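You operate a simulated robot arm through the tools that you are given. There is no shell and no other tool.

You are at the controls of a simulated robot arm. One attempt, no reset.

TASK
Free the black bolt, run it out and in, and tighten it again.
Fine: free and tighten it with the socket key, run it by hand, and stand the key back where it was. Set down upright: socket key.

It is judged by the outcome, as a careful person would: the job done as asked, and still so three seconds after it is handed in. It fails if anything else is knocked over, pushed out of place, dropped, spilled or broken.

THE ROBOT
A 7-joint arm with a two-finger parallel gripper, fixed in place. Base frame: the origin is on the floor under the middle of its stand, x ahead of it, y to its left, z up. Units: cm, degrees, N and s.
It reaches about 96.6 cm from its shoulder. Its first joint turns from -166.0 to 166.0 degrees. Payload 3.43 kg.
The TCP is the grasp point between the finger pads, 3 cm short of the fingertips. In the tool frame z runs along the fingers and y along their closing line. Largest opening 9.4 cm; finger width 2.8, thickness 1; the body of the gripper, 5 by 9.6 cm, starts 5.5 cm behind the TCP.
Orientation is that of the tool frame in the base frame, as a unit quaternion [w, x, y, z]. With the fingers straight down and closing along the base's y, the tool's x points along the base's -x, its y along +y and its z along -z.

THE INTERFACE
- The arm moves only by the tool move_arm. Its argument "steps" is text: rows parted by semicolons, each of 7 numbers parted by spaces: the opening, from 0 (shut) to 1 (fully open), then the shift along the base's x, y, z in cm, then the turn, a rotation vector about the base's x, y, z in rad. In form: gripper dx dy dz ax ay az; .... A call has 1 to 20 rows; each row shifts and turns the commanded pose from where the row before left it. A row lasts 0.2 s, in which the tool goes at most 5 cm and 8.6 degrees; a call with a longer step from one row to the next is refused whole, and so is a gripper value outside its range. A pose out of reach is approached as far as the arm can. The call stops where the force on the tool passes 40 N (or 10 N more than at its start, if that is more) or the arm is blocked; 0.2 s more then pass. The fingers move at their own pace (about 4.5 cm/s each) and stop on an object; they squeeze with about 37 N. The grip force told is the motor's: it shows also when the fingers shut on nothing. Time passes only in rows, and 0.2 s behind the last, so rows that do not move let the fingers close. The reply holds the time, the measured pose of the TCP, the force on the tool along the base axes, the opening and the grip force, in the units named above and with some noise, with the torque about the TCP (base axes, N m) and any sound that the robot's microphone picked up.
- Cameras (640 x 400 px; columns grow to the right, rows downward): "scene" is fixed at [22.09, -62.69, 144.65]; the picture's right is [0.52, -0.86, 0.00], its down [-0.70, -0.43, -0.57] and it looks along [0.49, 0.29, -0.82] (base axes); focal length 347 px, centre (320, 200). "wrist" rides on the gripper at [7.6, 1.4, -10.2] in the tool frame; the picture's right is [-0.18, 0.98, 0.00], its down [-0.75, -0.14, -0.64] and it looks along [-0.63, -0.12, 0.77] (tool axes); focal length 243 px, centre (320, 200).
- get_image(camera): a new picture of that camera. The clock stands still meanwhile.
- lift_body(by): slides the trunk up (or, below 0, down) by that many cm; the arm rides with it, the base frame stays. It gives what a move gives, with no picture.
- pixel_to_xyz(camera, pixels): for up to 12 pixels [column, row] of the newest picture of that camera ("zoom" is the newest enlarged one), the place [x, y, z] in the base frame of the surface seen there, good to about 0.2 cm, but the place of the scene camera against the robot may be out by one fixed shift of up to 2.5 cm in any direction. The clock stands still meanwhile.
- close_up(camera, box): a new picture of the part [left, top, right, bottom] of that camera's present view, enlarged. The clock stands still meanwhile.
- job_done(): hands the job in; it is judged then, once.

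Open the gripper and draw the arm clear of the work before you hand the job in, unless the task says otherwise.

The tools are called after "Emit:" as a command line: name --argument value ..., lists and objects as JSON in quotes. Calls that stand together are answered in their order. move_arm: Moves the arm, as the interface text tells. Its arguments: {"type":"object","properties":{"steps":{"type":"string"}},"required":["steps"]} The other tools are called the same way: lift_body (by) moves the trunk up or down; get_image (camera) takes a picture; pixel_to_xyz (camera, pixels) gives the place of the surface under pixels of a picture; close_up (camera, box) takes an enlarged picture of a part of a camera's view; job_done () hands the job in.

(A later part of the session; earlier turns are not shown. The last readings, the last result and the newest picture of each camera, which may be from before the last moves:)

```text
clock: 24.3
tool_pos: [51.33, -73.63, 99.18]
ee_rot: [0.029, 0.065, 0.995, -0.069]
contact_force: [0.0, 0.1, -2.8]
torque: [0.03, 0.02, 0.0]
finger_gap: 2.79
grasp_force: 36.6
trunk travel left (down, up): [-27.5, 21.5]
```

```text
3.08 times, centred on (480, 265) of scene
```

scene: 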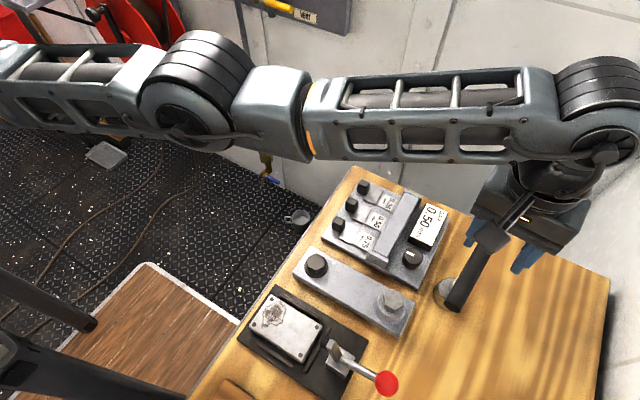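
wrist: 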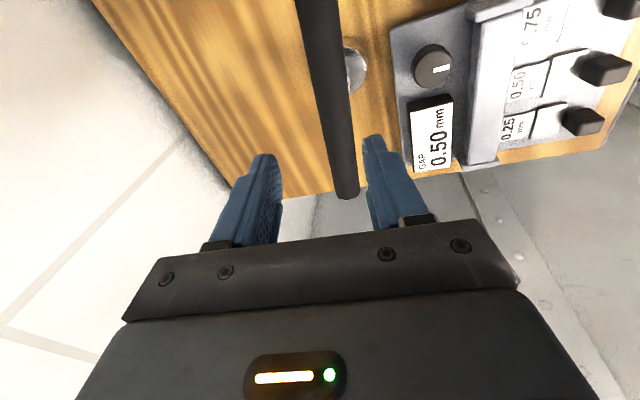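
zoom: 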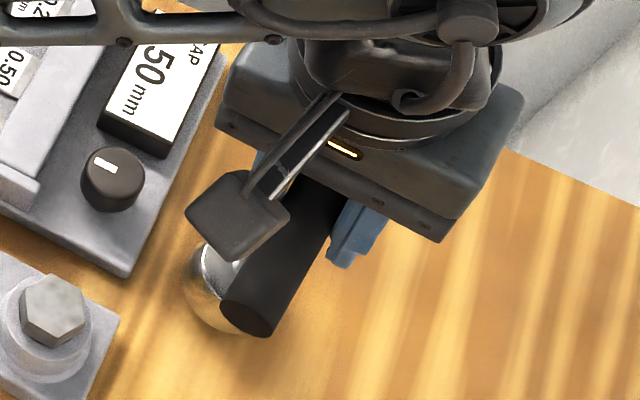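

The key is up (gap 2.79, about 2.8 N of weight). I raise it another 8 cm gently so the socket clears the gauge and the grey bolt.

Emit:
move_arm --steps "0 0 0 0.5 0 0 0;0 0 0 0.8 0 0 0;0 0 0 1.2 0 0 0;0 0 0 1.5 0 0 0;0 0 0 1.5 0 0 0;0 0 0 1.2 0 0 0;0 0 0 0.8 0 0 0;0 0 0 0.5 0 0 0;0 0 0 0 0 0 0"

Emit:
get_image --camera "wrist"

Emit:
get_image --camera "scene"

```text
clock: 26.3
tool_pos: [51.42, -73.72, 107.24]
ee_rot: [0.029, 0.066, 0.995, -0.069]
contact_force: [0.9, 0.1, -3.4]
torque: [-0.04, 0.01, -0.02]
finger_gap: 2.76
grasp_force: 36.7
trunk travel left (down, up): [-27.5, 21.5]
```

```text
taken
```

wrist: 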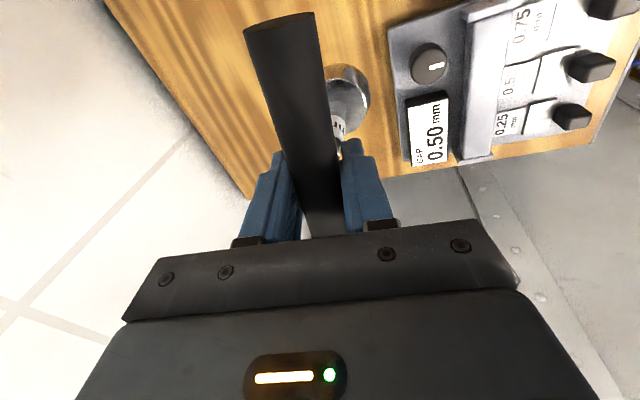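

```text
taken
```

scene: 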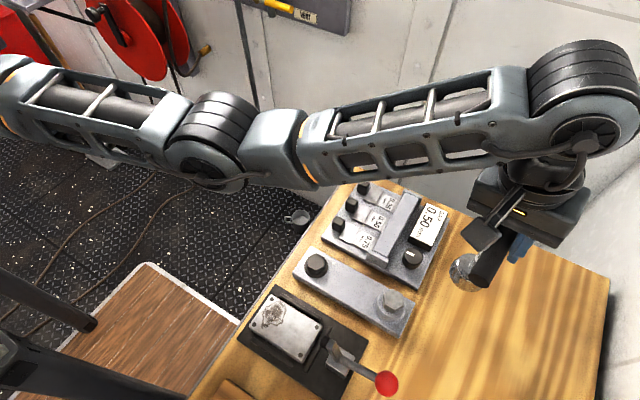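

The key is held steadily, upright. I carry it across toward the bolt at this height (socket bottom at about 94.5, above the grey bolt's 91.7).

Emit:
move_arm --steps "0 -0.4 1.2 0 0 0 0;0 -0.8 2 0 0 0 0;0 -0.8 2.3 0 0 0 0;0 -0.8 2.5 0 0 0 0;0 -0.8 2.5 0 0 0 0;0 -0.8 2.5 0 0 0 0;0 -0.9 2.5 0 0 0 0;0 -0.9 2.5 0 0 0 0;0 -0.8 2.2 0 0 0 0;0 -0.6 1.5 0 0 0 0;0 -0.3 0.8 0 0 0 0;0 0 0 0 0 0 0;0 0 0 0 0 0 0"

Emit:
get_image --camera "wrist"

Emit:
get_image --camera "scene"

```text
clock: 29.1
tool_pos: [43.5, -51.2, 107.1]
ee_rot: [0.028, 0.065, 0.995, -0.069]
contact_force: [0.3, 0.7, -3.1]
torque: [0.0, 0.07, -0.01]
finger_gap: 2.8
grasp_force: 37.1
out of reach, approached as far as the arm can: row 2
trunk travel left (down, up): [-27.5, 21.5]
```

```text
taken
```

wrist: 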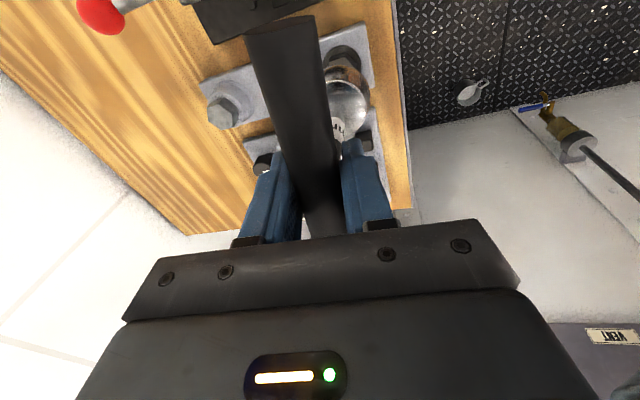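

```text
taken
```

scene: 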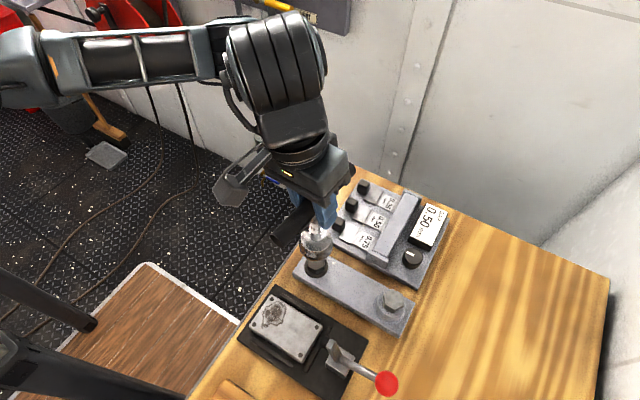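

The key now hangs over the bolt. I zoom on both views to check the line-up of socket and bolt head.

Emit:
close_up --camera "scene" --box '[260, 190, 380, 290]'

Emit:
close_up --camera "wrist" --box '[220, 10, 400, 160]'

```text
4.00 times, centred on (320, 240) of scene
```

zoom: 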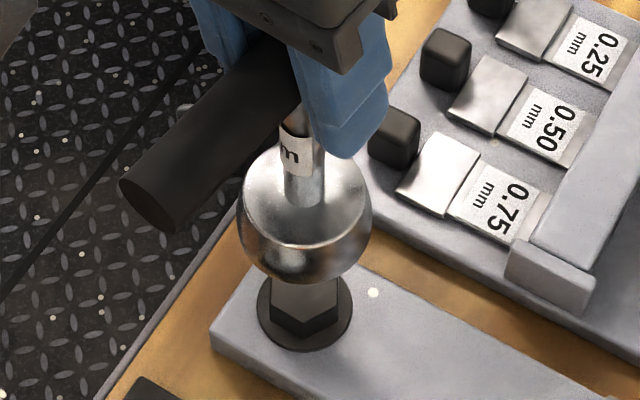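

```text
2.67 times, centred on (310, 85) of wrist
```

zoom: 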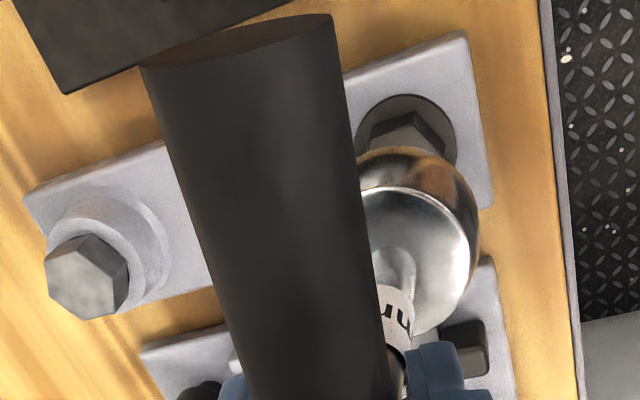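

I read surface points on the shaft and socket in this wrist zoom's sibling, the scene zoom, for their place relative to the bolt.

Emit:
close_up --camera "scene" --box '[290, 210, 360, 280]'

```text
5.71 times, centred on (325, 245) of scene
```

zoom: 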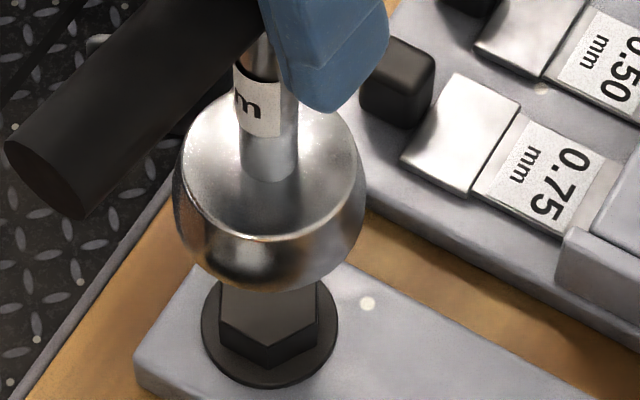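

Emit:
pixel_to_xyz --camera "zoom" --pixels '[[270, 165], [265, 120], [200, 165], [350, 150], [270, 225], [225, 205], [325, 200], [270, 275], [190, 225], [355, 215], [222, 318], [318, 318]]'

```text
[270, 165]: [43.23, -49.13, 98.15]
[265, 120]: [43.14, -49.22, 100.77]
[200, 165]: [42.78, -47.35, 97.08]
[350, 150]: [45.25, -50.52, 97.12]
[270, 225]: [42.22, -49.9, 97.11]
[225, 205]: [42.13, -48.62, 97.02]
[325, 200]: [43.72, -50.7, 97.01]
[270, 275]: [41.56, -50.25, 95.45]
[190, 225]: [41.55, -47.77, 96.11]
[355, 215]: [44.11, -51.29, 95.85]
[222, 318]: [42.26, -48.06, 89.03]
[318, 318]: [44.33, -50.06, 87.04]
```

The socket's centre in the scene frame comes out at about (43.6,-49.0), against the bolt's (43.6,-48.9): well lined up. I lower to just above the bolt head (contact expected at TCP z about 102).

Emit:
move_arm --steps "0 0 0 -1 0 0 0;0 0 0 -1.2 0 0 0;0 0 0 -1.2 0 0 0;0 0 0 -0.8 0 0 0;0 0 0 -0.4 0 0 0;0 0 0 0 0 0 0"

Emit:
close_up --camera "scene" --box '[280, 220, 360, 290]'

Emit:
close_up --camera "wrist" --box '[220, 10, 400, 160]'

```text
clock: 30.5
tool_pos: [43.45, -51.16, 102.65]
ee_rot: [0.029, 0.065, 0.995, -0.069]
contact_force: [0.6, -0.4, -3.1]
torque: [-0.02, -0.03, -0.02]
finger_gap: 2.76
grasp_force: 36.7
trunk travel left (down, up): [-27.5, 21.5]
```

```text
5.71 times, centred on (320, 255) of scene
```

zoom: 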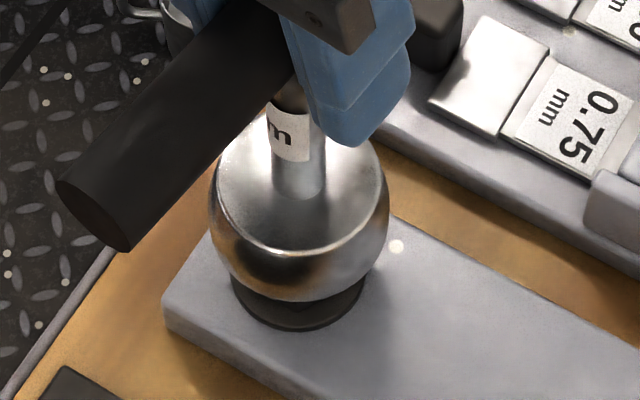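

```text
2.67 times, centred on (310, 85) of wrist
```

zoom: 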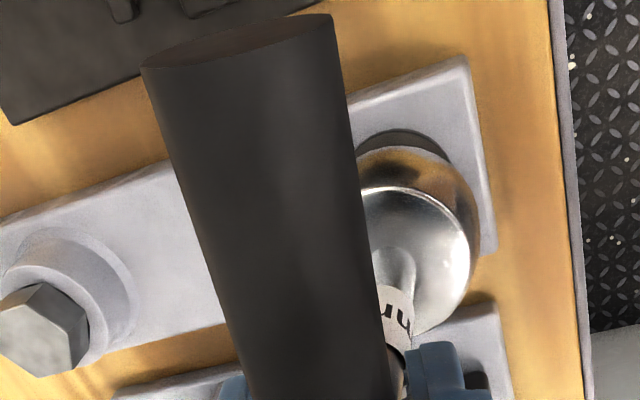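

Alignment still looks right (socket centred over the black flange). I lower in 0.15 cm rows to feel for contact.

Emit:
move_arm --steps "0 0 0 -0.15 0 0 0;0 0 0 -0.15 0 0 0;0 0 0 -0.15 0 0 0;0 0 0 -0.15 0 0 0;0 0 0 -0.15 0 0 0"

```text
clock: 31.7
tool_pos: [43.42, -51.22, 101.86]
ee_rot: [0.029, 0.065, 0.995, -0.069]
contact_force: [0.4, -0.1, -3.5]
torque: [0.01, 0.04, 0.04]
finger_gap: 2.81
grasp_force: 37.1
trunk travel left (down, up): [-27.5, 21.5]
```

No contact yet at 101.86. I keep lowering in small rows.

Emit:
move_arm --steps "0 0 0 -0.12 0 0 0;0 0 0 -0.12 0 0 0;0 0 0 -0.12 0 0 0"

```text
clock: 32.5
tool_pos: [43.36, -51.18, 101.44]
ee_rot: [0.028, 0.065, 0.995, -0.07]
contact_force: [0.5, -0.6, -2.7]
torque: [0.0, 0.01, -0.03]
finger_gap: 2.79
grasp_force: 37.1
trunk travel left (down, up): [-27.5, 21.5]
```

Still only the key's weight. I continue down slowly.

Emit:
move_arm --steps "0 0 0 -0.12 0 0 0;0 0 0 -0.12 0 0 0;0 0 0 -0.12 0 0 0"

Emit:
close_up --camera "scene" --box '[280, 220, 360, 290]'

```text
clock: 33.3
tool_pos: [43.45, -51.11, 101.05]
ee_rot: [0.028, 0.065, 0.995, -0.069]
contact_force: [-0.4, -0.3, -3.5]
torque: [0.02, -0.01, 0.02]
finger_gap: 2.79
grasp_force: 37.0
trunk travel left (down, up): [-27.5, 21.5]
```

```text
5.71 times, centred on (320, 255) of scene
```

zoom: 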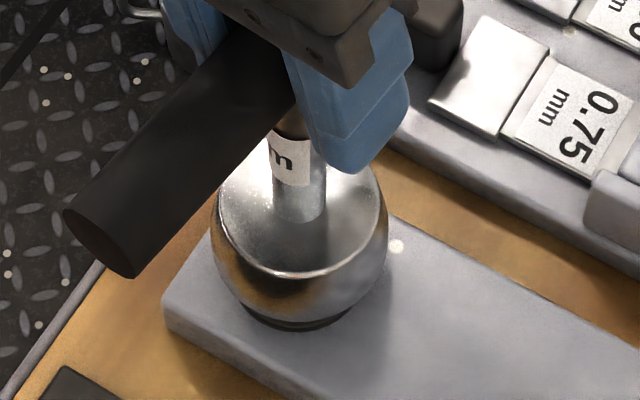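

The socket is going down over the head without contact, so it fits at this angle. I continue gently until it seats.

Emit:
move_arm --steps "0 0 0 -0.12 0 0 0;0 0 0 -0.12 0 0 0;0 0 0 -0.12 0 0 0;0 0 0 -0.12 0 0 0"

```text
clock: 34.3
tool_pos: [43.42, -51.18, 100.64]
ee_rot: [0.029, 0.065, 0.995, -0.069]
contact_force: [-0.8, 0.3, -2.1]
torque: [-0.09, 0.26, 0.02]
finger_gap: 2.74
grasp_force: 37.1
trunk travel left (down, up): [-27.5, 21.5]
```

A first touch shows (torque 0.26 about y). A little further down in tiny rows.

Emit:
move_arm --steps "0 0 0 -0.1 0 0 0;0 0 0 -0.1 0 0 0"

Emit:
close_up --camera "scene" --box '[280, 220, 360, 290]'

```text
clock: 34.9
tool_pos: [43.41, -51.16, 100.43]
ee_rot: [0.028, 0.066, 0.995, -0.069]
contact_force: [-2.6, 0.1, -2.6]
torque: [-0.09, 0.36, -0.01]
finger_gap: 2.8
grasp_force: 37.1
trunk travel left (down, up): [-27.5, 21.5]
```

```text
5.71 times, centred on (320, 255) of scene
```

zoom: 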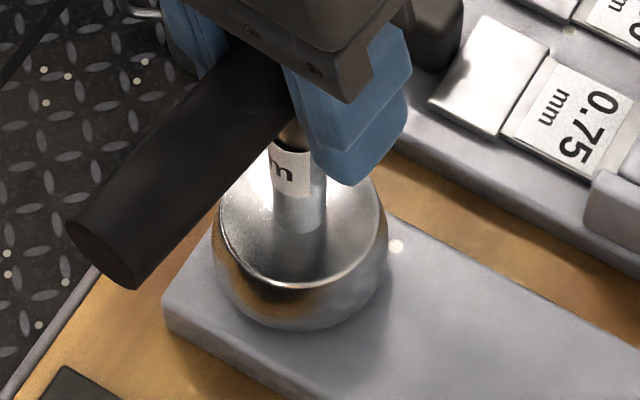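

The lateral force (-2.6 N in x, torque 0.36) says the key sits a hair too far in +x. I shift -0.1 in x and lower a bit more.

Emit:
move_arm --steps "0 -0.1 0 0 0 0 0;0 0 0 -0.1 0 0 0;0 0 0 -0.1 0 0 0"

```text
clock: 35.7
tool_pos: [43.26, -51.13, 100.21]
ee_rot: [0.029, 0.065, 0.995, -0.068]
contact_force: [0.4, -0.3, -2.4]
torque: [0.02, 0.01, 0.0]
finger_gap: 2.78
grasp_force: 36.9
trunk travel left (down, up): [-27.5, 21.5]
```

Side force is gone. I go down a little more to find the seat.

Emit:
move_arm --steps "0 0 0 -0.1 0 0 0;0 0 0 -0.1 0 0 0;0 0 0 -0.1 0 0 0"

```text
clock: 36.5
tool_pos: [43.32, -51.31, 99.72]
ee_rot: [0.028, 0.066, 0.995, -0.068]
contact_force: [-0.1, 0.0, -3.4]
torque: [0.01, -0.02, -0.02]
finger_gap: 2.79
grasp_force: 37.3
trunk travel left (down, up): [-27.5, 21.5]
```

Still no support at 99.72. Another small step down with a look.

Emit:
move_arm --steps "0 0 0 -0.1 0 0 0;0 0 0 -0.1 0 0 0"

Emit:
close_up --camera "scene" --box '[280, 220, 360, 290]'

Emit:
close_up --camera "wrist" --box '[220, 10, 400, 160]'

```text
clock: 37.1
tool_pos: [43.29, -51.26, 99.78]
ee_rot: [0.029, 0.065, 0.995, -0.068]
contact_force: [0.4, 0.1, -2.7]
torque: [-0.01, -0.01, -0.01]
finger_gap: 2.79
grasp_force: 37.2
trunk travel left (down, up): [-27.5, 21.5]
```

```text
5.71 times, centred on (320, 255) of scene
```

zoom: 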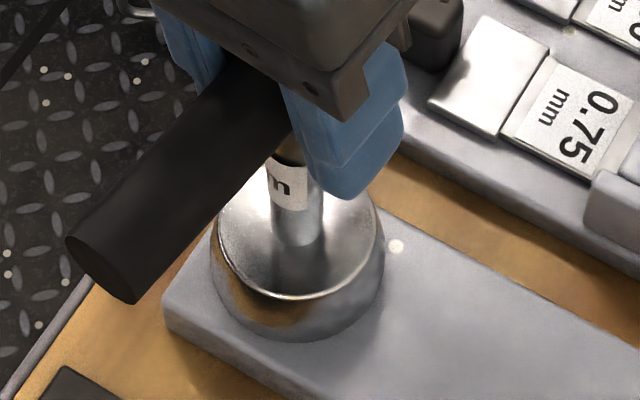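

```text
2.67 times, centred on (310, 85) of wrist
```

zoom: 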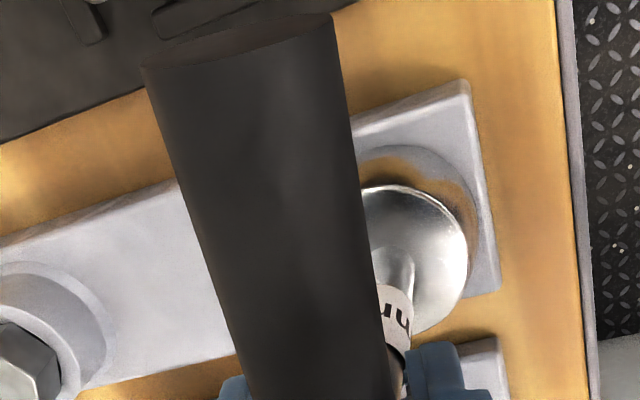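

The socket is down around the head. I try a small counter-clockwise turn (loosening) and watch the torque about z.

Emit:
move_arm --steps "0 0 0 0 0 0 0.04;0 0 0 0 0 0 0.04;0 0 0 0 0 0 0.04"

```text
clock: 37.9
tool_pos: [43.25, -51.21, 99.69]
ee_rot: [0.033, 0.005, 0.997, -0.066]
contact_force: [0.2, -0.2, -3.0]
torque: [0.01, 0.03, -1.06]
finger_gap: 2.79
grasp_force: 37.5
trunk travel left (down, up): [-27.5, 21.5]
```

The hex has taken hold: torque -1.06 N m against my turn. I keep turning in small rows, watching gap and torque.

Emit:
move_arm --steps "0 0 0 0 0 0 0.04;0 0 0 0 0 0 0.04;0 0 0 0 0 0 0.04"

```text
clock: 38.7
tool_pos: [43.3, -51.1, 99.81]
ee_rot: [0.036, -0.056, 0.996, -0.065]
contact_force: [0.2, 0.8, -3.3]
torque: [0.02, 0.02, -0.44]
finger_gap: 2.8
grasp_force: 36.9
trunk travel left (down, up): [-27.5, 21.5]
```

Torque fell to -0.44, which suggests the bolt has broken loose. I look to confirm the key turned with the gripper.

Emit:
close_up --camera "scene" --box '[260, 200, 380, 290]'

Emit:
get_image --camera "wrist"

```text
4.44 times, centred on (320, 245) of scene
```

zoom: 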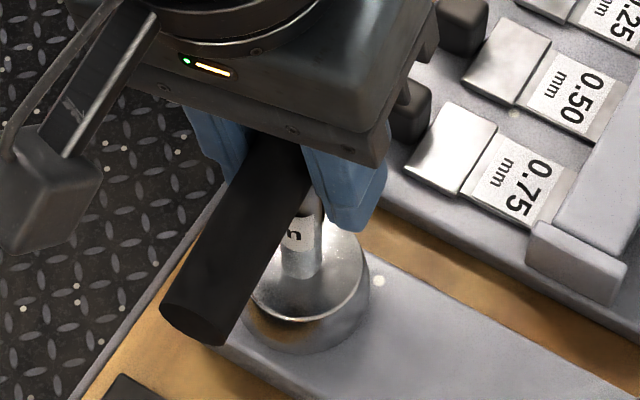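

```text
taken
```

wrist: 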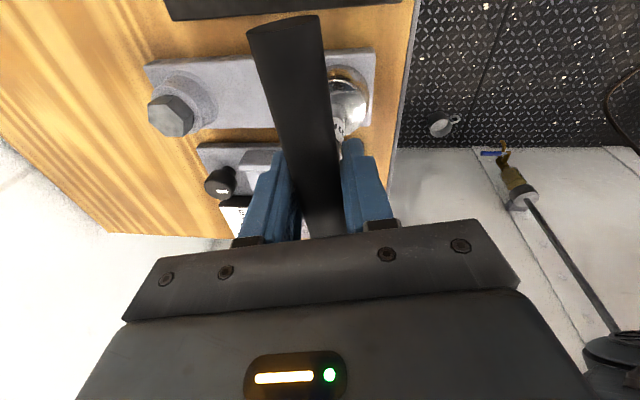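

The key turned with the gripper (handle swung in both views). I continue about 35 deg more counter-clockwise.

Emit:
move_arm --steps "0 0 0 0 0 0 0.06;0 0 0 0 0 0 0.08;0 0 0 0 0 0 0.08;0 0 0 0 0 0 0.08;0 0 0 0 0 0 0.08;0 0 0 0 0 0 0.08;0 0 0 0 0 0 0.08;0 0 0 0 0 0 0.08"

```text
clock: 40.5
tool_pos: [43.66, -51.63, 99.67]
ee_rot: [0.054, -0.352, 0.933, -0.051]
contact_force: [-12.4, 5.0, 13.2]
torque: [0.0, 0.7, -0.05]
finger_gap: 2.77
grasp_force: 37.6
out of reach, approached as far as the arm can: row 8
trunk travel left (down, up): [-27.5, 21.5]
```

The last row hit a joint limit and pulled the tool sideways (force -12 in x, +13 in z). I back the last turn step off to relieve it.

Emit:
move_arm --steps "0 0 0 0 0 0 -0.08;0 0 0 0 0 0 0"

Emit:
get_image --camera "scene"

```text
clock: 41.1
tool_pos: [43.84, -51.7, 99.76]
ee_rot: [0.052, -0.318, 0.945, -0.055]
contact_force: [-14.5, 0.9, 27.1]
torque: [-0.6, 0.69, 0.21]
finger_gap: 2.8
grasp_force: 37.2
trunk travel left (down, up): [-27.5, 21.5]
```

```text
taken
```

scene: 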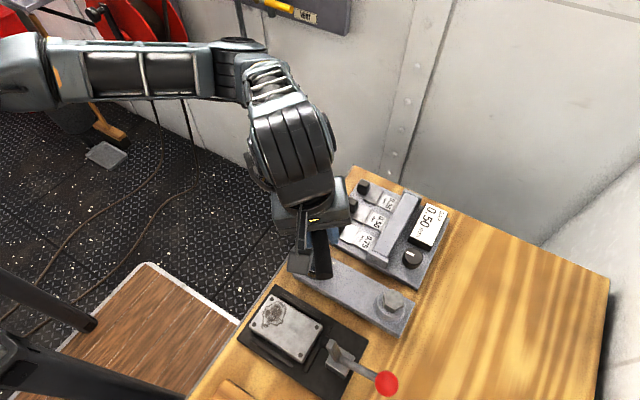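

The tool was left offset by about (+0.5,-0.5) with 27 N pushing up. I move it back toward (43.3,-51.2) and up a bit in small rows.

Emit:
move_arm --steps "0 -0.15 0.15 0.1 0 0 0;0 -0.15 0.15 0.1 0 0 0;0 0 0 0 0 0 0"

```text
clock: 41.9
tool_pos: [43.64, -51.4, 99.69]
ee_rot: [0.053, -0.319, 0.945, -0.052]
contact_force: [-3.3, -2.5, 5.0]
torque: [-0.37, 0.16, 0.02]
finger_gap: 2.77
grasp_force: 37.5
trunk travel left (down, up): [-27.5, 21.5]
```

Much less force now. I relieve the rest with small shifts along the force.

Emit:
move_arm --steps "0 -0.1 -0.05 0.05 0 0 0;0 -0.05 -0.05 0.05 0 0 0;0 0 0 0 0 0 0"

Emit:
close_up --camera "scene" --box '[260, 200, 380, 290]'

Emit:
get_image --camera "wrist"

```text
clock: 42.7
tool_pos: [43.54, -51.52, 99.84]
ee_rot: [0.053, -0.318, 0.945, -0.053]
contact_force: [-0.1, -0.3, -2.6]
torque: [-0.01, -0.01, -0.02]
finger_gap: 2.8
grasp_force: 37.0
trunk travel left (down, up): [-27.5, 21.5]
```

```text
4.44 times, centred on (320, 245) of scene
```

zoom: 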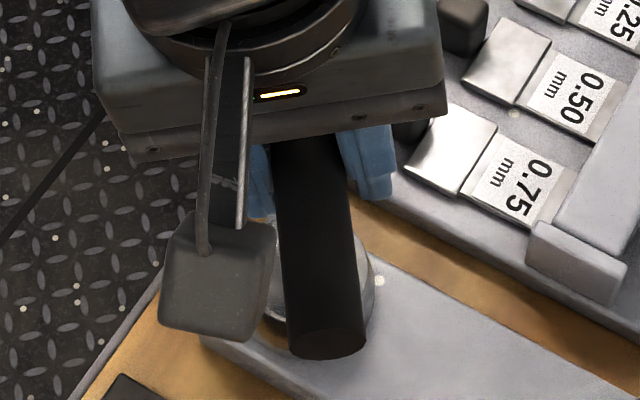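

```text
taken
```

wrist: 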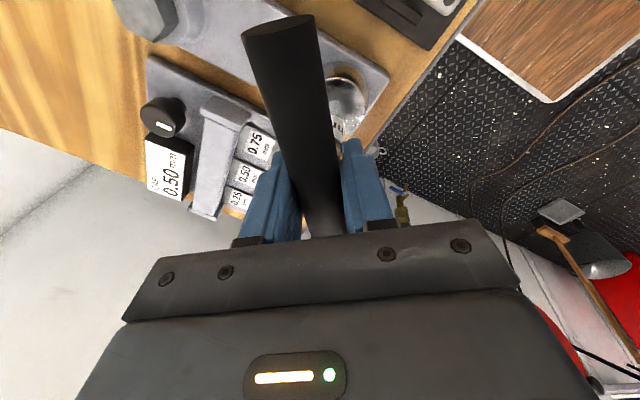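

Forces are nil again except the key's weight; the handle stands at about +37 deg, so the bolt has been turned some 40 deg loose. I lift the key straight off the head, slowly, to see the bolt.

Emit:
move_arm --steps "0 0 0 0.3 0 0 0;0 0 0 0.5 0 0 0;0 0 0 0.7 0 0 0;0 0 0 1 0 0 0;0 0 0 1.2 0 0 0;0 0 0 1.5 0 0 0;0 0 0 1.2 0 0 0;0 0 0 0.8 0 0 0;0 0 0 0 0 0 0"

Emit:
close_up --camera "scene" --box '[260, 190, 380, 290]'

Emit:
get_image --camera "wrist"

```text
clock: 44.7
tool_pos: [43.51, -51.49, 107.11]
ee_rot: [0.052, -0.318, 0.945, -0.053]
contact_force: [-0.1, -0.1, -3.2]
torque: [-0.01, 0.01, 0.02]
finger_gap: 2.77
grasp_force: 37.1
trunk travel left (down, up): [-27.5, 21.5]
```

```text
4.00 times, centred on (320, 240) of scene
```

zoom: 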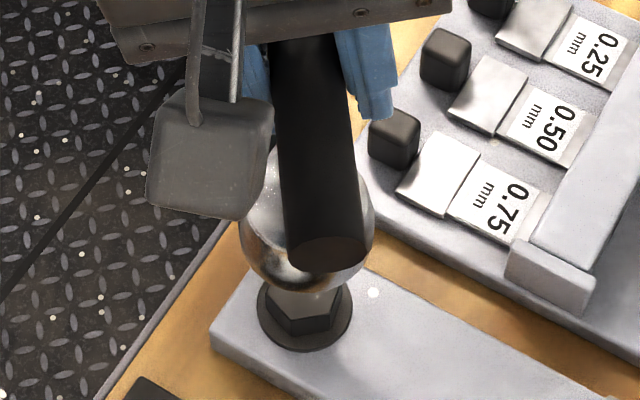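

```text
taken
```

wrist: 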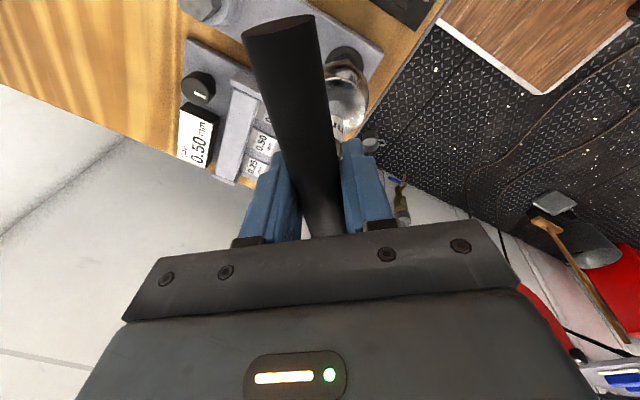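

The bolt head has visibly turned. I carry the key back, turning the yaw back to about -7 deg, to a temporary free spot near (47,-73.3), which is within easier reach than its own place.

Emit:
move_arm --steps "0 0.1 -0.6 0 0 0 -0.03;0 0.25 -1.4 0 0 0 -0.06;0 0.35 -2.2 0 0 0 -0.08;0 0.35 -2.2 0 0 0 -0.08;0 0.35 -2.2 0 0 0 -0.08;0 0.35 -2.2 0 0 0 -0.08;0 0.35 -2.2 0 0 0 -0.08;0 0.35 -2.2 0 0 0 -0.08;0 0.35 -2.2 0 0 0 -0.08;0 0.35 -2.2 0 0 0 -0.07;0 0.25 -1.4 0 0 0 -0.06;0 0.1 -0.8 0 0 0 -0.02;0 0 0 0 0 0 0;0 0 0 0 0 0 0"

Emit:
get_image --camera "wrist"

Emit:
get_image --camera "scene"

```text
clock: 47.7
tool_pos: [47.01, -73.32, 107.07]
ee_rot: [0.027, 0.076, 0.994, -0.07]
contact_force: [-0.3, 1.3, -2.5]
torque: [-0.01, -0.01, 0.01]
finger_gap: 2.78
grasp_force: 36.7
trunk travel left (down, up): [-27.5, 21.5]
```

```text
taken
```

wrist: 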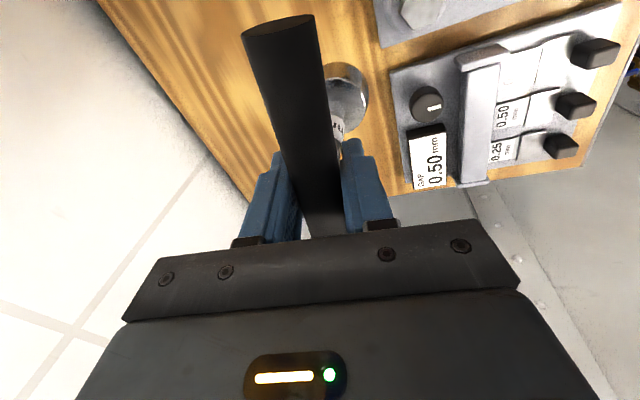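

```text
taken
```

scene: 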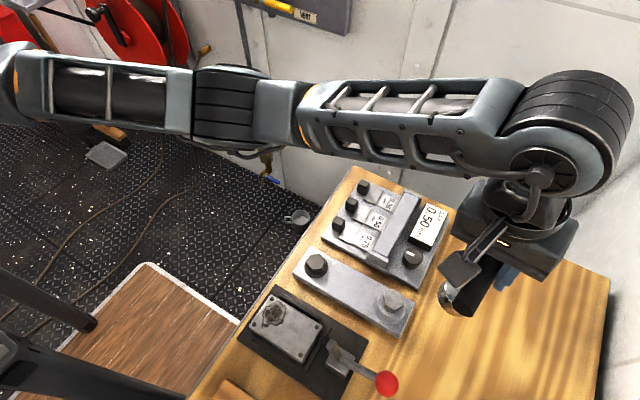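

In the wrist view the key sits in the hand just as at pick-up (handle end at (278,25), socket at (347,97)), so it is still upright. I lower it toward the board, stopping about 0.5 cm above.

Emit:
move_arm --steps "0 0 0 -1 0 0 0;0 0 0 -1.5 0 0 0;0 0 0 -1.5 0 0 0;0 0 0 -1.5 0 0 0;0 0 0 -1.5 0 0 0;0 0 0 -1 0 0 0;0 0 0 -0.6 0 0 0;0 0 0 -0.3 0 0 0;0 0 0 0 0 0 0"

Emit:
close_up --camera "scene" --box '[400, 240, 520, 340]'

```text
clock: 49.7
tool_pos: [47.07, -73.22, 98.14]
ee_rot: [0.029, 0.076, 0.994, -0.07]
contact_force: [0.6, 0.5, -2.7]
torque: [-0.02, 0.04, 0.01]
finger_gap: 2.78
grasp_force: 36.9
trunk travel left (down, up): [-27.5, 21.5]
```

```text
4.00 times, centred on (460, 290) of scene
```

zoom: 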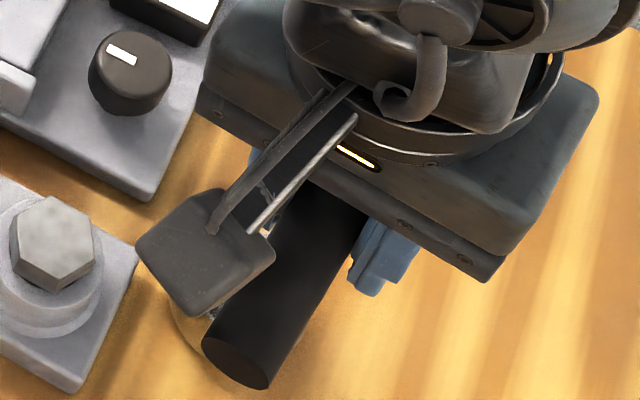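

Now tiny rows down until the board takes the weight.

Emit:
move_arm --steps "0 0 0 -0.12 0 0 0;0 0 0 -0.12 0 0 0;0 0 0 -0.12 0 0 0"

```text
clock: 50.5
tool_pos: [46.98, -73.32, 97.79]
ee_rot: [0.029, 0.075, 0.994, -0.069]
contact_force: [-0.1, 0.3, -2.3]
torque: [0.02, 0.02, -0.02]
finger_gap: 2.8
grasp_force: 36.9
trunk travel left (down, up): [-27.5, 21.5]
```

Emit:
move_arm --steps "0 0 0 -0.1 0 0 0;0 0 0 -0.1 0 0 0"

```text
clock: 51.1
tool_pos: [46.9, -73.29, 97.56]
ee_rot: [0.028, 0.075, 0.994, -0.069]
contact_force: [0.5, 0.2, -3.1]
torque: [-0.01, -0.01, -0.02]
finger_gap: 2.77
grasp_force: 36.6
trunk travel left (down, up): [-27.5, 21.5]
```

Still hanging free at 97.56 (-3.1 N). A bit further in 0.08 cm rows.

Emit:
move_arm --steps "0 0 0 -0.08 0 0 0;0 0 0 -0.08 0 0 0"

```text
clock: 51.7
tool_pos: [47.1, -73.32, 97.54]
ee_rot: [0.029, 0.076, 0.994, -0.069]
contact_force: [1.0, 0.5, 0.5]
torque: [0.05, -0.19, -0.01]
finger_gap: 2.76
grasp_force: 37.1
trunk travel left (down, up): [-27.5, 21.5]
```

The board has taken the weight (force z now +0.5). I press 0.05 cm more and open the fingers.

Emit:
move_arm --steps "0 0 0 -0.05 0 0 0;0.3 0 0 0 0 0 0;0.4 0 0 0 0 0 0;0.6 0 0 0 0 0 0;0.6 0 0 0 0 0 0"

Emit:
close_up --camera "wrist" --box '[160, 0, 480, 250]'

```text
clock: 52.9
tool_pos: [46.93, -73.4, 97.36]
ee_rot: [0.028, 0.076, 0.994, -0.069]
contact_force: [0.3, -0.1, 0.6]
torque: [-0.05, -0.02, -0.04]
finger_gap: 5.64
grasp_force: 0.0
trunk travel left (down, up): [-27.5, 21.5]
```

```text
1.60 times, centred on (320, 125) of wrist
```

zoom: 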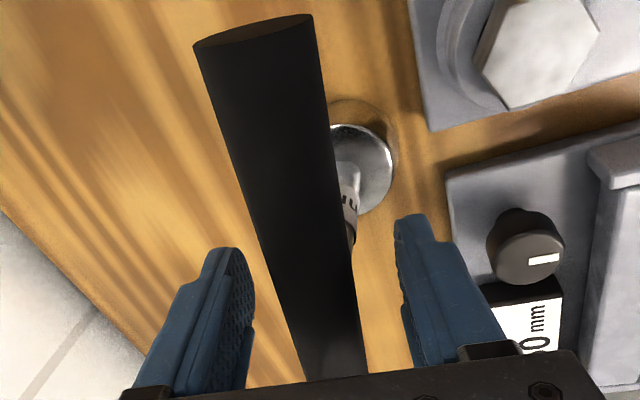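

The key stands upright at the temporary spot. I rise straight up, straighten the gripper to vertical, and head back over the bolt.

Emit:
move_arm --steps "0.6 0 0 1 0 0 0;0.6 0 0 3 0 0 0;0.6 0 0 3 0 0 0;0.6 0 0 3 0 0 0;0.6 0 0 0 0.0707 0.0226 0;0.6 0 0 0 0.0707 0.0226 0;0.6 -0.3 3 0 0 0 0;0.6 -0.5 3.5 0 0 0 0;0.6 -0.6 3.5 0 0 0 0;0.6 -0.6 3.5 0 0 0 0;0.6 -0.6 3.5 0 0 0 0;0.6 -0.6 3.5 -1 0 0 0;0.6 -0.3 1.6 -3 0 0 0;0.6 0 0 -2.5 0 0 0;0.6 0 0 0 0 0 0;0.6 0 0 0 0 0 0"

Emit:
get_image --camera "wrist"

Emit:
get_image --camera "scene"

```text
clock: 56.3
tool_pos: [43.69, -51.3, 100.97]
ee_rot: [0.0, 0.075, 0.997, 0.0]
contact_force: [-0.5, 0.1, 0.2]
torque: [-0.01, 0.02, 0.0]
finger_gap: 5.63
grasp_force: 0.0
trunk travel left (down, up): [-27.5, 21.5]
```

```text
taken
```

wrist: 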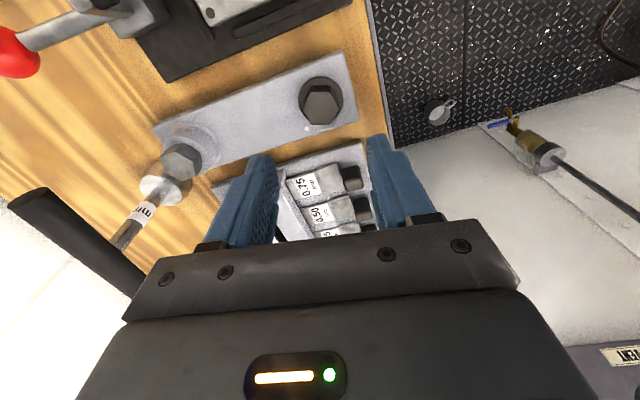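

```text
taken
```

scene: 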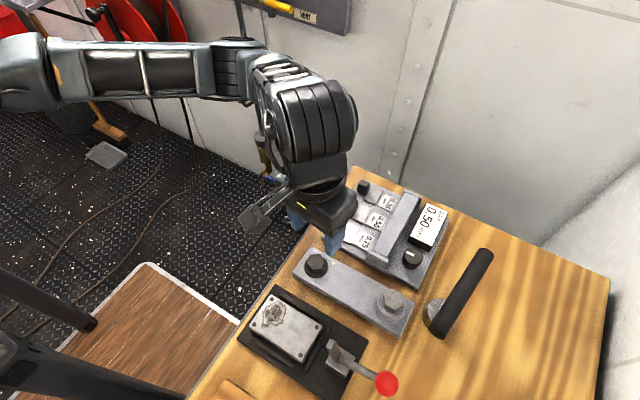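

The key stands at (435,305) in the scene. Now a close look at the bolt head to find its new angle.

Emit:
close_up --camera "wrist" --box '[282, 65, 362, 135]'

Emit:
close_up --camera "scene" --box '[290, 235, 350, 290]'

```text
5.71 times, centred on (322, 100) of wrist
```

zoom: 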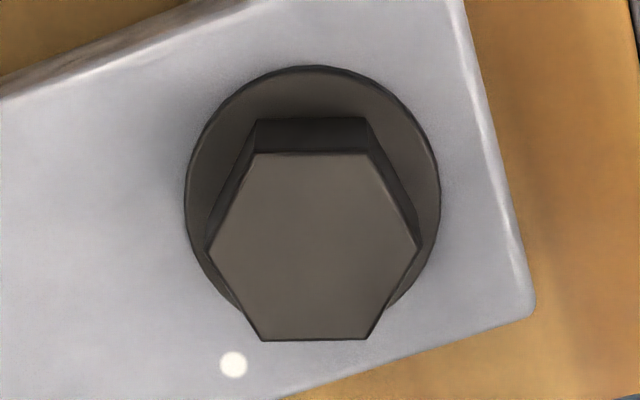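

```text
7.27 times, centred on (320, 262) of scene
```

zoom: 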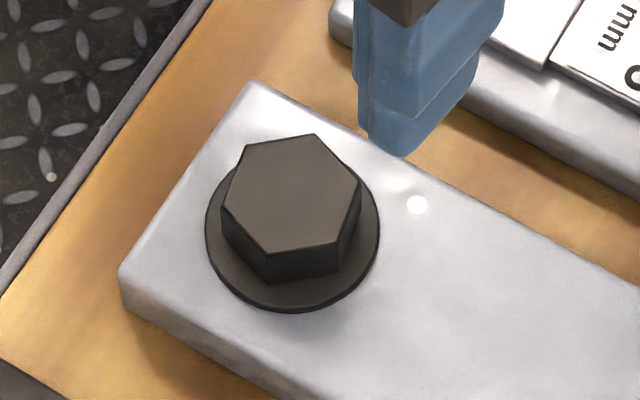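

Emit:
pixel_to_xyz --camera "zoom" --pixels '[[246, 150], [314, 138], [357, 185], [335, 239], [268, 250], [226, 207], [291, 195], [417, 204], [213, 250], [374, 250], [290, 307], [150, 250]]'

Emit:
close_up --camera "wrist" --box '[282, 65, 362, 135]'

```text
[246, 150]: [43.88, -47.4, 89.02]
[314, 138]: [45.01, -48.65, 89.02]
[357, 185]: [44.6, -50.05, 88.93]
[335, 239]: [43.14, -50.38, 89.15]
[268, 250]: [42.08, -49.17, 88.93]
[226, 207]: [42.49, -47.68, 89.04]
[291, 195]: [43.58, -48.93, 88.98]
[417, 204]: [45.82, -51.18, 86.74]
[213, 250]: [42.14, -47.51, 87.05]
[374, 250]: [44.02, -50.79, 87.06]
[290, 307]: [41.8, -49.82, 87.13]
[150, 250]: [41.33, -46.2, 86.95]
```

```text
5.71 times, centred on (322, 100) of wrist
```

zoom: 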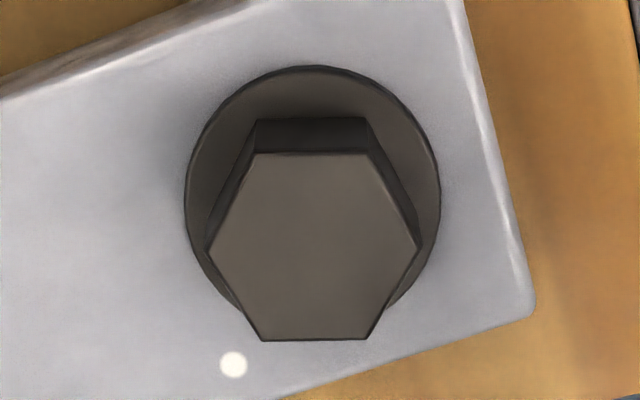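

From the corners the head has turned about +43 deg and its flats now face 42.6, 102.6 and 162.6 deg. I read the corners in the wrist zoom too, for the centre in the arm's frame.

Emit:
pixel_to_xyz --camera "zoom" --pixels '[[256, 158], [366, 157], [414, 245], [363, 336], [264, 337], [211, 250], [312, 247], [233, 364], [195, 180], [432, 180], [312, 75], [300, 380]]'

```text
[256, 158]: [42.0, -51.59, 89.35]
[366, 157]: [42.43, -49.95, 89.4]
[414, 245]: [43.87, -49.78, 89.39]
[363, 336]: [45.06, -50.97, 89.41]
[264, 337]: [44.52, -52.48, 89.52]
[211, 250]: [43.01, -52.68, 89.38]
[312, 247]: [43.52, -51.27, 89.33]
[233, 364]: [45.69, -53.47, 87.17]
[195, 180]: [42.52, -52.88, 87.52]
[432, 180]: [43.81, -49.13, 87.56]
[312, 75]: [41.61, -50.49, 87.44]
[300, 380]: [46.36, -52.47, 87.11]
```

Centre (43.48,-51.24), top 89.4. I turn the open gripper clockwise about 159 deg at this height to prepare a long loosening stroke, checking for joint limits.

Emit:
move_arm --steps "0.6 -0.1 0.03 0 0 0 -0.08;0.6 -0.1 0.03 0 0 0 -0.14;0.6 0 0 0 0 0 -0.146;0.6 0 0 0 0 0 -0.146;0.6 0 0 0 0 0 -0.146;0.6 0 0 0 0 0 -0.146;0.6 0 0 0 0 0 -0.146;0.6 0 0 0 0 0 -0.146;0.6 0 0 0 0 0 -0.146;0.6 0 0 0 0 0 -0.146;0.6 0 0 0 0 0 -0.146;0.6 0 0 0 0 0 -0.146;0.6 0 0 0 0 0 -0.146;0.6 0 0 0 0 0 -0.146;0.6 0 0 0 0 0 -0.146;0.6 0 0 0 0 0 -0.146;0.6 0 0 0 0 0 -0.146;0.6 0 0 0 0 0 -0.146;0.6 0 0 0 0 0 -0.146;0.6 0 0 0 0 0 -0.08"

Emit:
get_image --camera "scene"

Emit:
get_image --camera "wrist"

```text
clock: 60.5
tool_pos: [43.37, -51.21, 100.91]
ee_rot: [-0.001, 0.995, 0.103, -0.001]
contact_force: [-0.1, 0.3, 0.3]
torque: [-0.04, 0.01, 0.04]
finger_gap: 5.63
grasp_force: 0.0
trunk travel left (down, up): [-27.5, 21.5]
```

```text
taken
```

scene: 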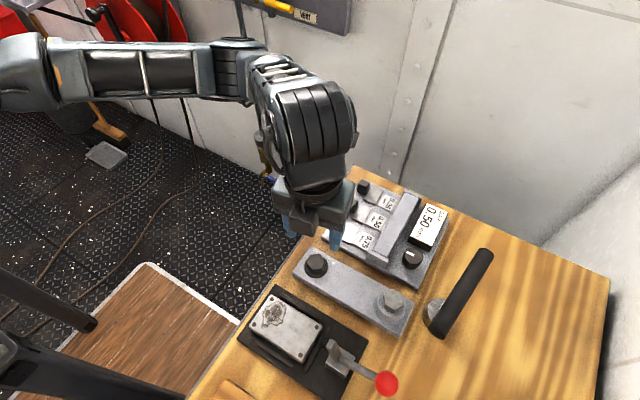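

```text
taken
```

wrist: 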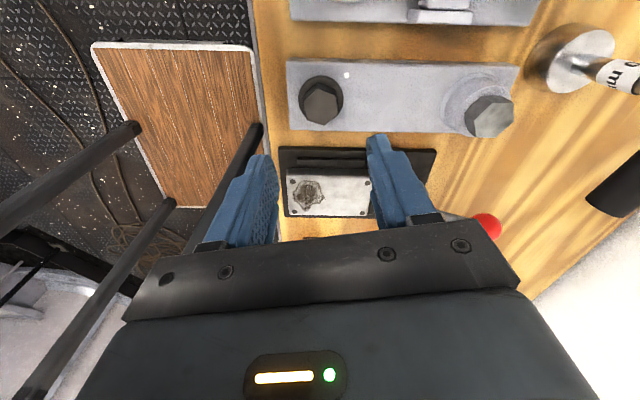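

No limit met; the gripper's closing line now matches a pair of flats. I lower around the head, fingertips stopping just above the flange (TCP z 90.85).

Emit:
move_arm --steps "0.6 0.05 0 -1 0 0 0;0.6 0.05 0 -2.5 0 0 0;0.6 0 0 -2.5 0 0 0;0.6 0 0 -2 0 0 0;0.6 0 0 -1 0 0 0;0.6 0 0 -0.6 0 0 0;0.6 0 0 -0.4 0 0 0;0.6 0 0 0 0 0 0;0.6 0 0 0 0 0 0"

Emit:
close_up --camera "wrist" --box '[200, 0, 440, 250]'

Emit:
close_up --camera "scene" --box '[260, 200, 380, 290]'

```text
clock: 62.5
tool_pos: [43.52, -51.08, 90.91]
ee_rot: [-0.002, 0.995, 0.103, -0.001]
contact_force: [-0.3, -0.3, -0.3]
torque: [-0.03, 0.0, 0.02]
finger_gap: 5.62
grasp_force: 0.0
trunk travel left (down, up): [-27.5, 21.5]
```

```text
1.60 times, centred on (320, 125) of wrist
```

zoom: 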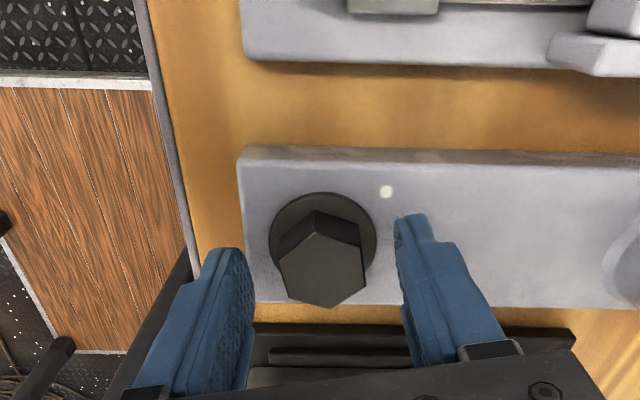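

```text
4.44 times, centred on (320, 245) of scene
```

zoom: 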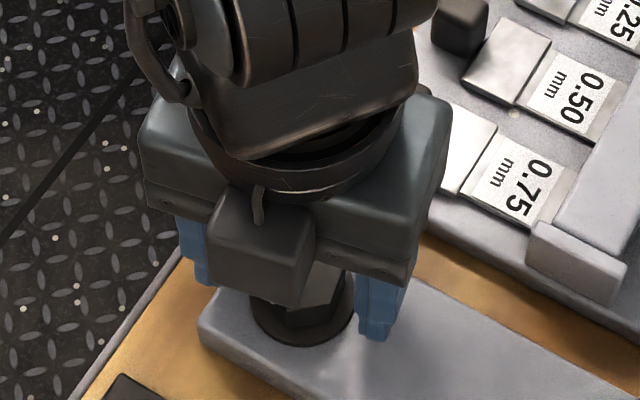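

The head is between the fingers with near equal gaps (28 and 36 px). I close on it gently.

Emit:
move_arm --steps "0.45 0 0 0 0 0 0;0.36 0 0 0 0 0 0;0.32 0 0 0 0 0 0;0.25 0 0 0 0 0 0;0 0 0 0 0 0 0;0 0 0 0 0 0 0;0 0 0 0 0 0 0"

Emit:
close_up --camera "wrist" --box '[200, 0, 440, 250]'

```text
clock: 64.1
tool_pos: [43.54, -51.13, 90.85]
ee_rot: [0.001, 0.995, 0.104, -0.001]
contact_force: [2.9, -20.2, -1.6]
torque: [-0.93, -0.18, 0.02]
finger_gap: 3.16
grasp_force: 45.1
trunk travel left (down, up): [-27.5, 21.5]
```

```text
1.60 times, centred on (320, 125) of wrist
```

zoom: 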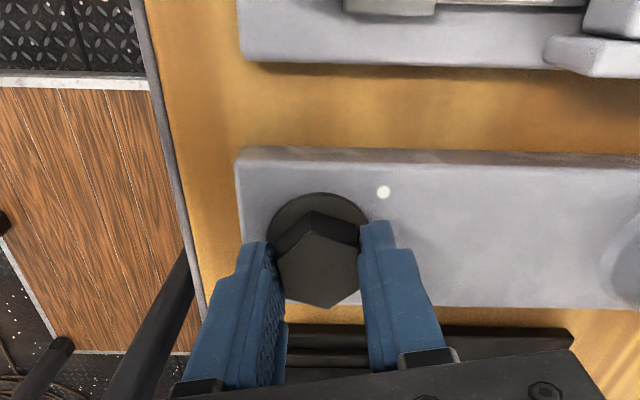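

Only one finger bears: gap 3.16 and -20 N in y, so the bolt lies about 0.2 cm toward -y. I shift to centre.

Emit:
move_arm --steps "0 0.02 -0.1 0 0 0 0;0 0.02 -0.09 0 0 0 0;0 0 0 0 0 0 0"

```text
clock: 64.9
tool_pos: [43.42, -51.1, 90.95]
ee_rot: [-0.002, 0.995, 0.104, 0.0]
contact_force: [0.7, 3.8, -1.1]
torque: [-0.26, 0.42, -0.02]
finger_gap: 3.15
grasp_force: 44.9
trunk travel left (down, up): [-27.5, 21.5]
```

Balanced now; the gap reads about 0.37 over the true width, just as with the handle, so both flats are held. I try a small counter-clockwise turn by hand and watch the torque.

Emit:
move_arm --steps "0 0 0 0 0 0 0.05;0 0 0 0 0 0 0.05;0 0 0 0 0 0 0.05"

```text
clock: 65.7
tool_pos: [43.51, -51.15, 90.85]
ee_rot: [-0.002, 0.984, 0.178, 0.0]
contact_force: [-0.1, 21.6, 1.1]
torque: [0.14, 0.13, 0.02]
finger_gap: 3.13
grasp_force: 45.3
trunk travel left (down, up): [-27.5, 21.5]
```

The bolt turns easily (torque 0.02), though 21 N of side force in +y has built up. I shift +0.13 in y to relieve and go on turning a little.

Emit:
move_arm --steps "0 0 0.07 0 0 0 0;0 0 0.06 0 0 0 0;0 0 0 0 0 0 0"

```text
clock: 66.5
tool_pos: [43.49, -51.23, 90.91]
ee_rot: [0.0, 0.984, 0.178, 0.0]
contact_force: [1.0, 14.2, -0.7]
torque: [0.22, -0.93, 0.01]
finger_gap: 3.15
grasp_force: 44.9
trunk travel left (down, up): [-27.5, 21.5]
```

I hold a moment and read again before correcting further.

Emit:
move_arm --steps "0 0 0 0 0 0 0;0 0 0 0 0 0 0"

Emit:
close_up --camera "wrist" --box '[200, 0, 440, 250]'

```text
clock: 67.1
tool_pos: [43.47, -51.15, 90.88]
ee_rot: [0.0, 0.984, 0.178, -0.001]
contact_force: [1.1, 10.4, -0.9]
torque: [0.01, -0.41, -0.01]
finger_gap: 3.15
grasp_force: 44.9
trunk travel left (down, up): [-27.5, 21.5]
```

```text
1.60 times, centred on (320, 125) of wrist
```

zoom: 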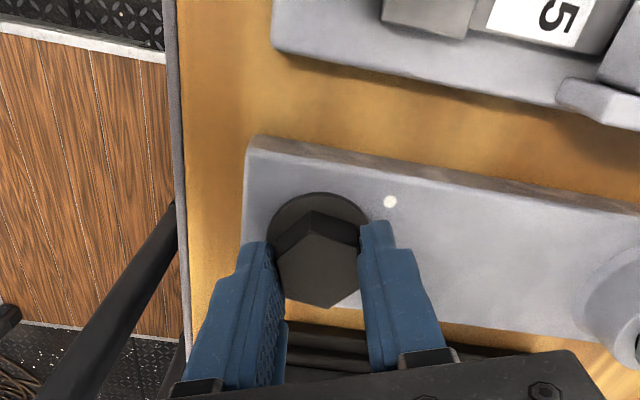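

The head turns with the fingers. I keep turning counter-clockwise with a tiny rise per row, checking side forces.

Emit:
move_arm --steps "0 0 0.05 0.004 0 0 0.08;0 0 0 0.004 0 0 0.1;0 0 0 0.004 0 0 0.1;0 0 0 0.004 0 0 0.1;0 0 0 0.004 0 0 0.1;0 0 0 0.004 0 0 0.1"

```text
clock: 68.5
tool_pos: [43.45, -51.17, 90.9]
ee_rot: [0.001, 0.892, 0.452, -0.001]
contact_force: [3.4, -11.3, 11.9]
torque: [-0.56, -0.3, -0.05]
finger_gap: 3.14
grasp_force: 45.6
trunk travel left (down, up): [-27.5, 21.5]
```

The upward force (+11.9 N) shows the bolt rising faster than I allowed. I raise 0.08 and read again.

Emit:
move_arm --steps "0 0 0 0.04 0 0 0;0 0 0 0.04 0 0 0;0 0 0 0 0 0 0"

```text
clock: 69.3
tool_pos: [43.35, -51.21, 91.03]
ee_rot: [-0.001, 0.892, 0.452, -0.001]
contact_force: [5.1, -18.5, 7.7]
torque: [-1.15, -0.09, -0.01]
finger_gap: 3.14
grasp_force: 45.3
trunk travel left (down, up): [-27.5, 21.5]
```

I shift along the side force (-y 0.12) and up a bit more to unload.

Emit:
move_arm --steps "0 0.02 -0.06 0.03 0 0 0;0 0.02 -0.06 0.02 0 0 0;0 0 0 0 0 0 0;0 0 0 0 0 0 0"

```text
clock: 70.3
tool_pos: [43.63, -51.14, 91.0]
ee_rot: [-0.002, 0.892, 0.452, -0.001]
contact_force: [0.1, -5.2, -0.8]
torque: [-0.44, -0.14, -0.01]
finger_gap: 3.16
grasp_force: 44.6
trunk travel left (down, up): [-27.5, 21.5]
```

Balanced again. I continue the stroke with a larger rise per row (0.015).

Emit:
move_arm --steps "0 0 0 0.015 0 0 0.1;0 0 0 0.015 0 0 0.1;0 0 0 0.015 0 0 0.1;0 0 0 0.015 0 0 0.1;0 0 0 0.015 0 0 0.1;0 0 0 0.015 0 0 0.1"

```text
clock: 71.7
tool_pos: [43.52, -51.24, 90.96]
ee_rot: [0.0, 0.718, 0.696, 0.0]
contact_force: [-1.6, 2.5, -8.1]
torque: [0.29, -0.33, 0.0]
finger_gap: 3.14
grasp_force: 44.6
trunk travel left (down, up): [-27.5, 21.5]
```

Now -8 N in z: I rose too fast, so the pitch is finer. I go on with 0.003 per row.

Emit:
move_arm --steps "0 0 0 -0.03 0 0 0.1;0 0 0 0.003 0 0 0.1;0 0 0 0.003 0 0 0.1;0 0 0 0.003 0 0 0.1;0 0 0 0.003 0 0 0.1;0 0 0 0.003 0 0 0.1;0 0 0 0.003 0 0 0.1;0 0 0 0.003 0 0 0.1"

```text
clock: 73.5
tool_pos: [43.51, -51.25, 91.03]
ee_rot: [0.0, 0.39, 0.921, -0.001]
contact_force: [2.1, 7.3, 3.9]
torque: [0.55, -0.23, -0.05]
finger_gap: 3.15
grasp_force: 45.0
trunk travel left (down, up): [-27.5, 21.5]
```

Good, yaw is about -46 deg now. I continue toward +30 deg.

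Emit:
move_arm --steps "0 0 0.04 0.003 0 0 0.1;0 0 0 0.004 0 0 0.1;0 0 0 0.004 0 0 0.1;0 0 0 0.004 0 0 0.1;0 0 0 0.004 0 0 0.1;0 0 0 0.004 0 0 0.1;0 0 0 0.004 0 0 0.1"

```text
clock: 75.1
tool_pos: [43.58, -51.07, 91.12]
ee_rot: [0.001, 0.05, 0.999, -0.001]
contact_force: [6.3, 9.2, 22.9]
torque: [0.63, -0.15, -0.06]
finger_gap: 3.12
grasp_force: 45.5
trunk travel left (down, up): [-27.5, 21.5]
```

+23 N in z: the bolt climbs about 1 cm per turn, it seems. I relieve by rising and go on with 0.016 per 0.1 rad.

Emit:
move_arm --steps "0 0.02 0.04 0.06 0 0 0;0 0.02 0.02 0.06 0 0 0;0 0 0 0.04 0 0 0;0 0 0 0 0 0 0"

```text
clock: 76.1
tool_pos: [43.47, -51.12, 91.1]
ee_rot: [0.0, 0.051, 0.999, 0.0]
contact_force: [8.0, -4.8, 3.3]
torque: [0.12, -0.64, -0.01]
finger_gap: 3.16
grasp_force: 45.2
trunk travel left (down, up): [-27.5, 21.5]
```

Relieved. Six more rows take this stroke to about +30 deg.

Emit:
move_arm --steps "0 0.03 0 0.015 0 0 0.1;0 0 0 0.015 0 0 0.1;0 0 0 0.015 0 0 0.1;0 0 0 0.015 0 0 0.1;0 0 0 0.015 0 0 0.1;0 0 0 0.015 0 0 0.1"

```text
clock: 77.5
tool_pos: [43.56, -51.16, 91.24]
ee_rot: [0.0, -0.246, 0.969, 0.0]
contact_force: [-1.1, -5.8, -9.7]
torque: [-0.03, 0.58, -0.01]
finger_gap: 3.17
grasp_force: 44.9
trunk travel left (down, up): [-27.5, 21.5]
```

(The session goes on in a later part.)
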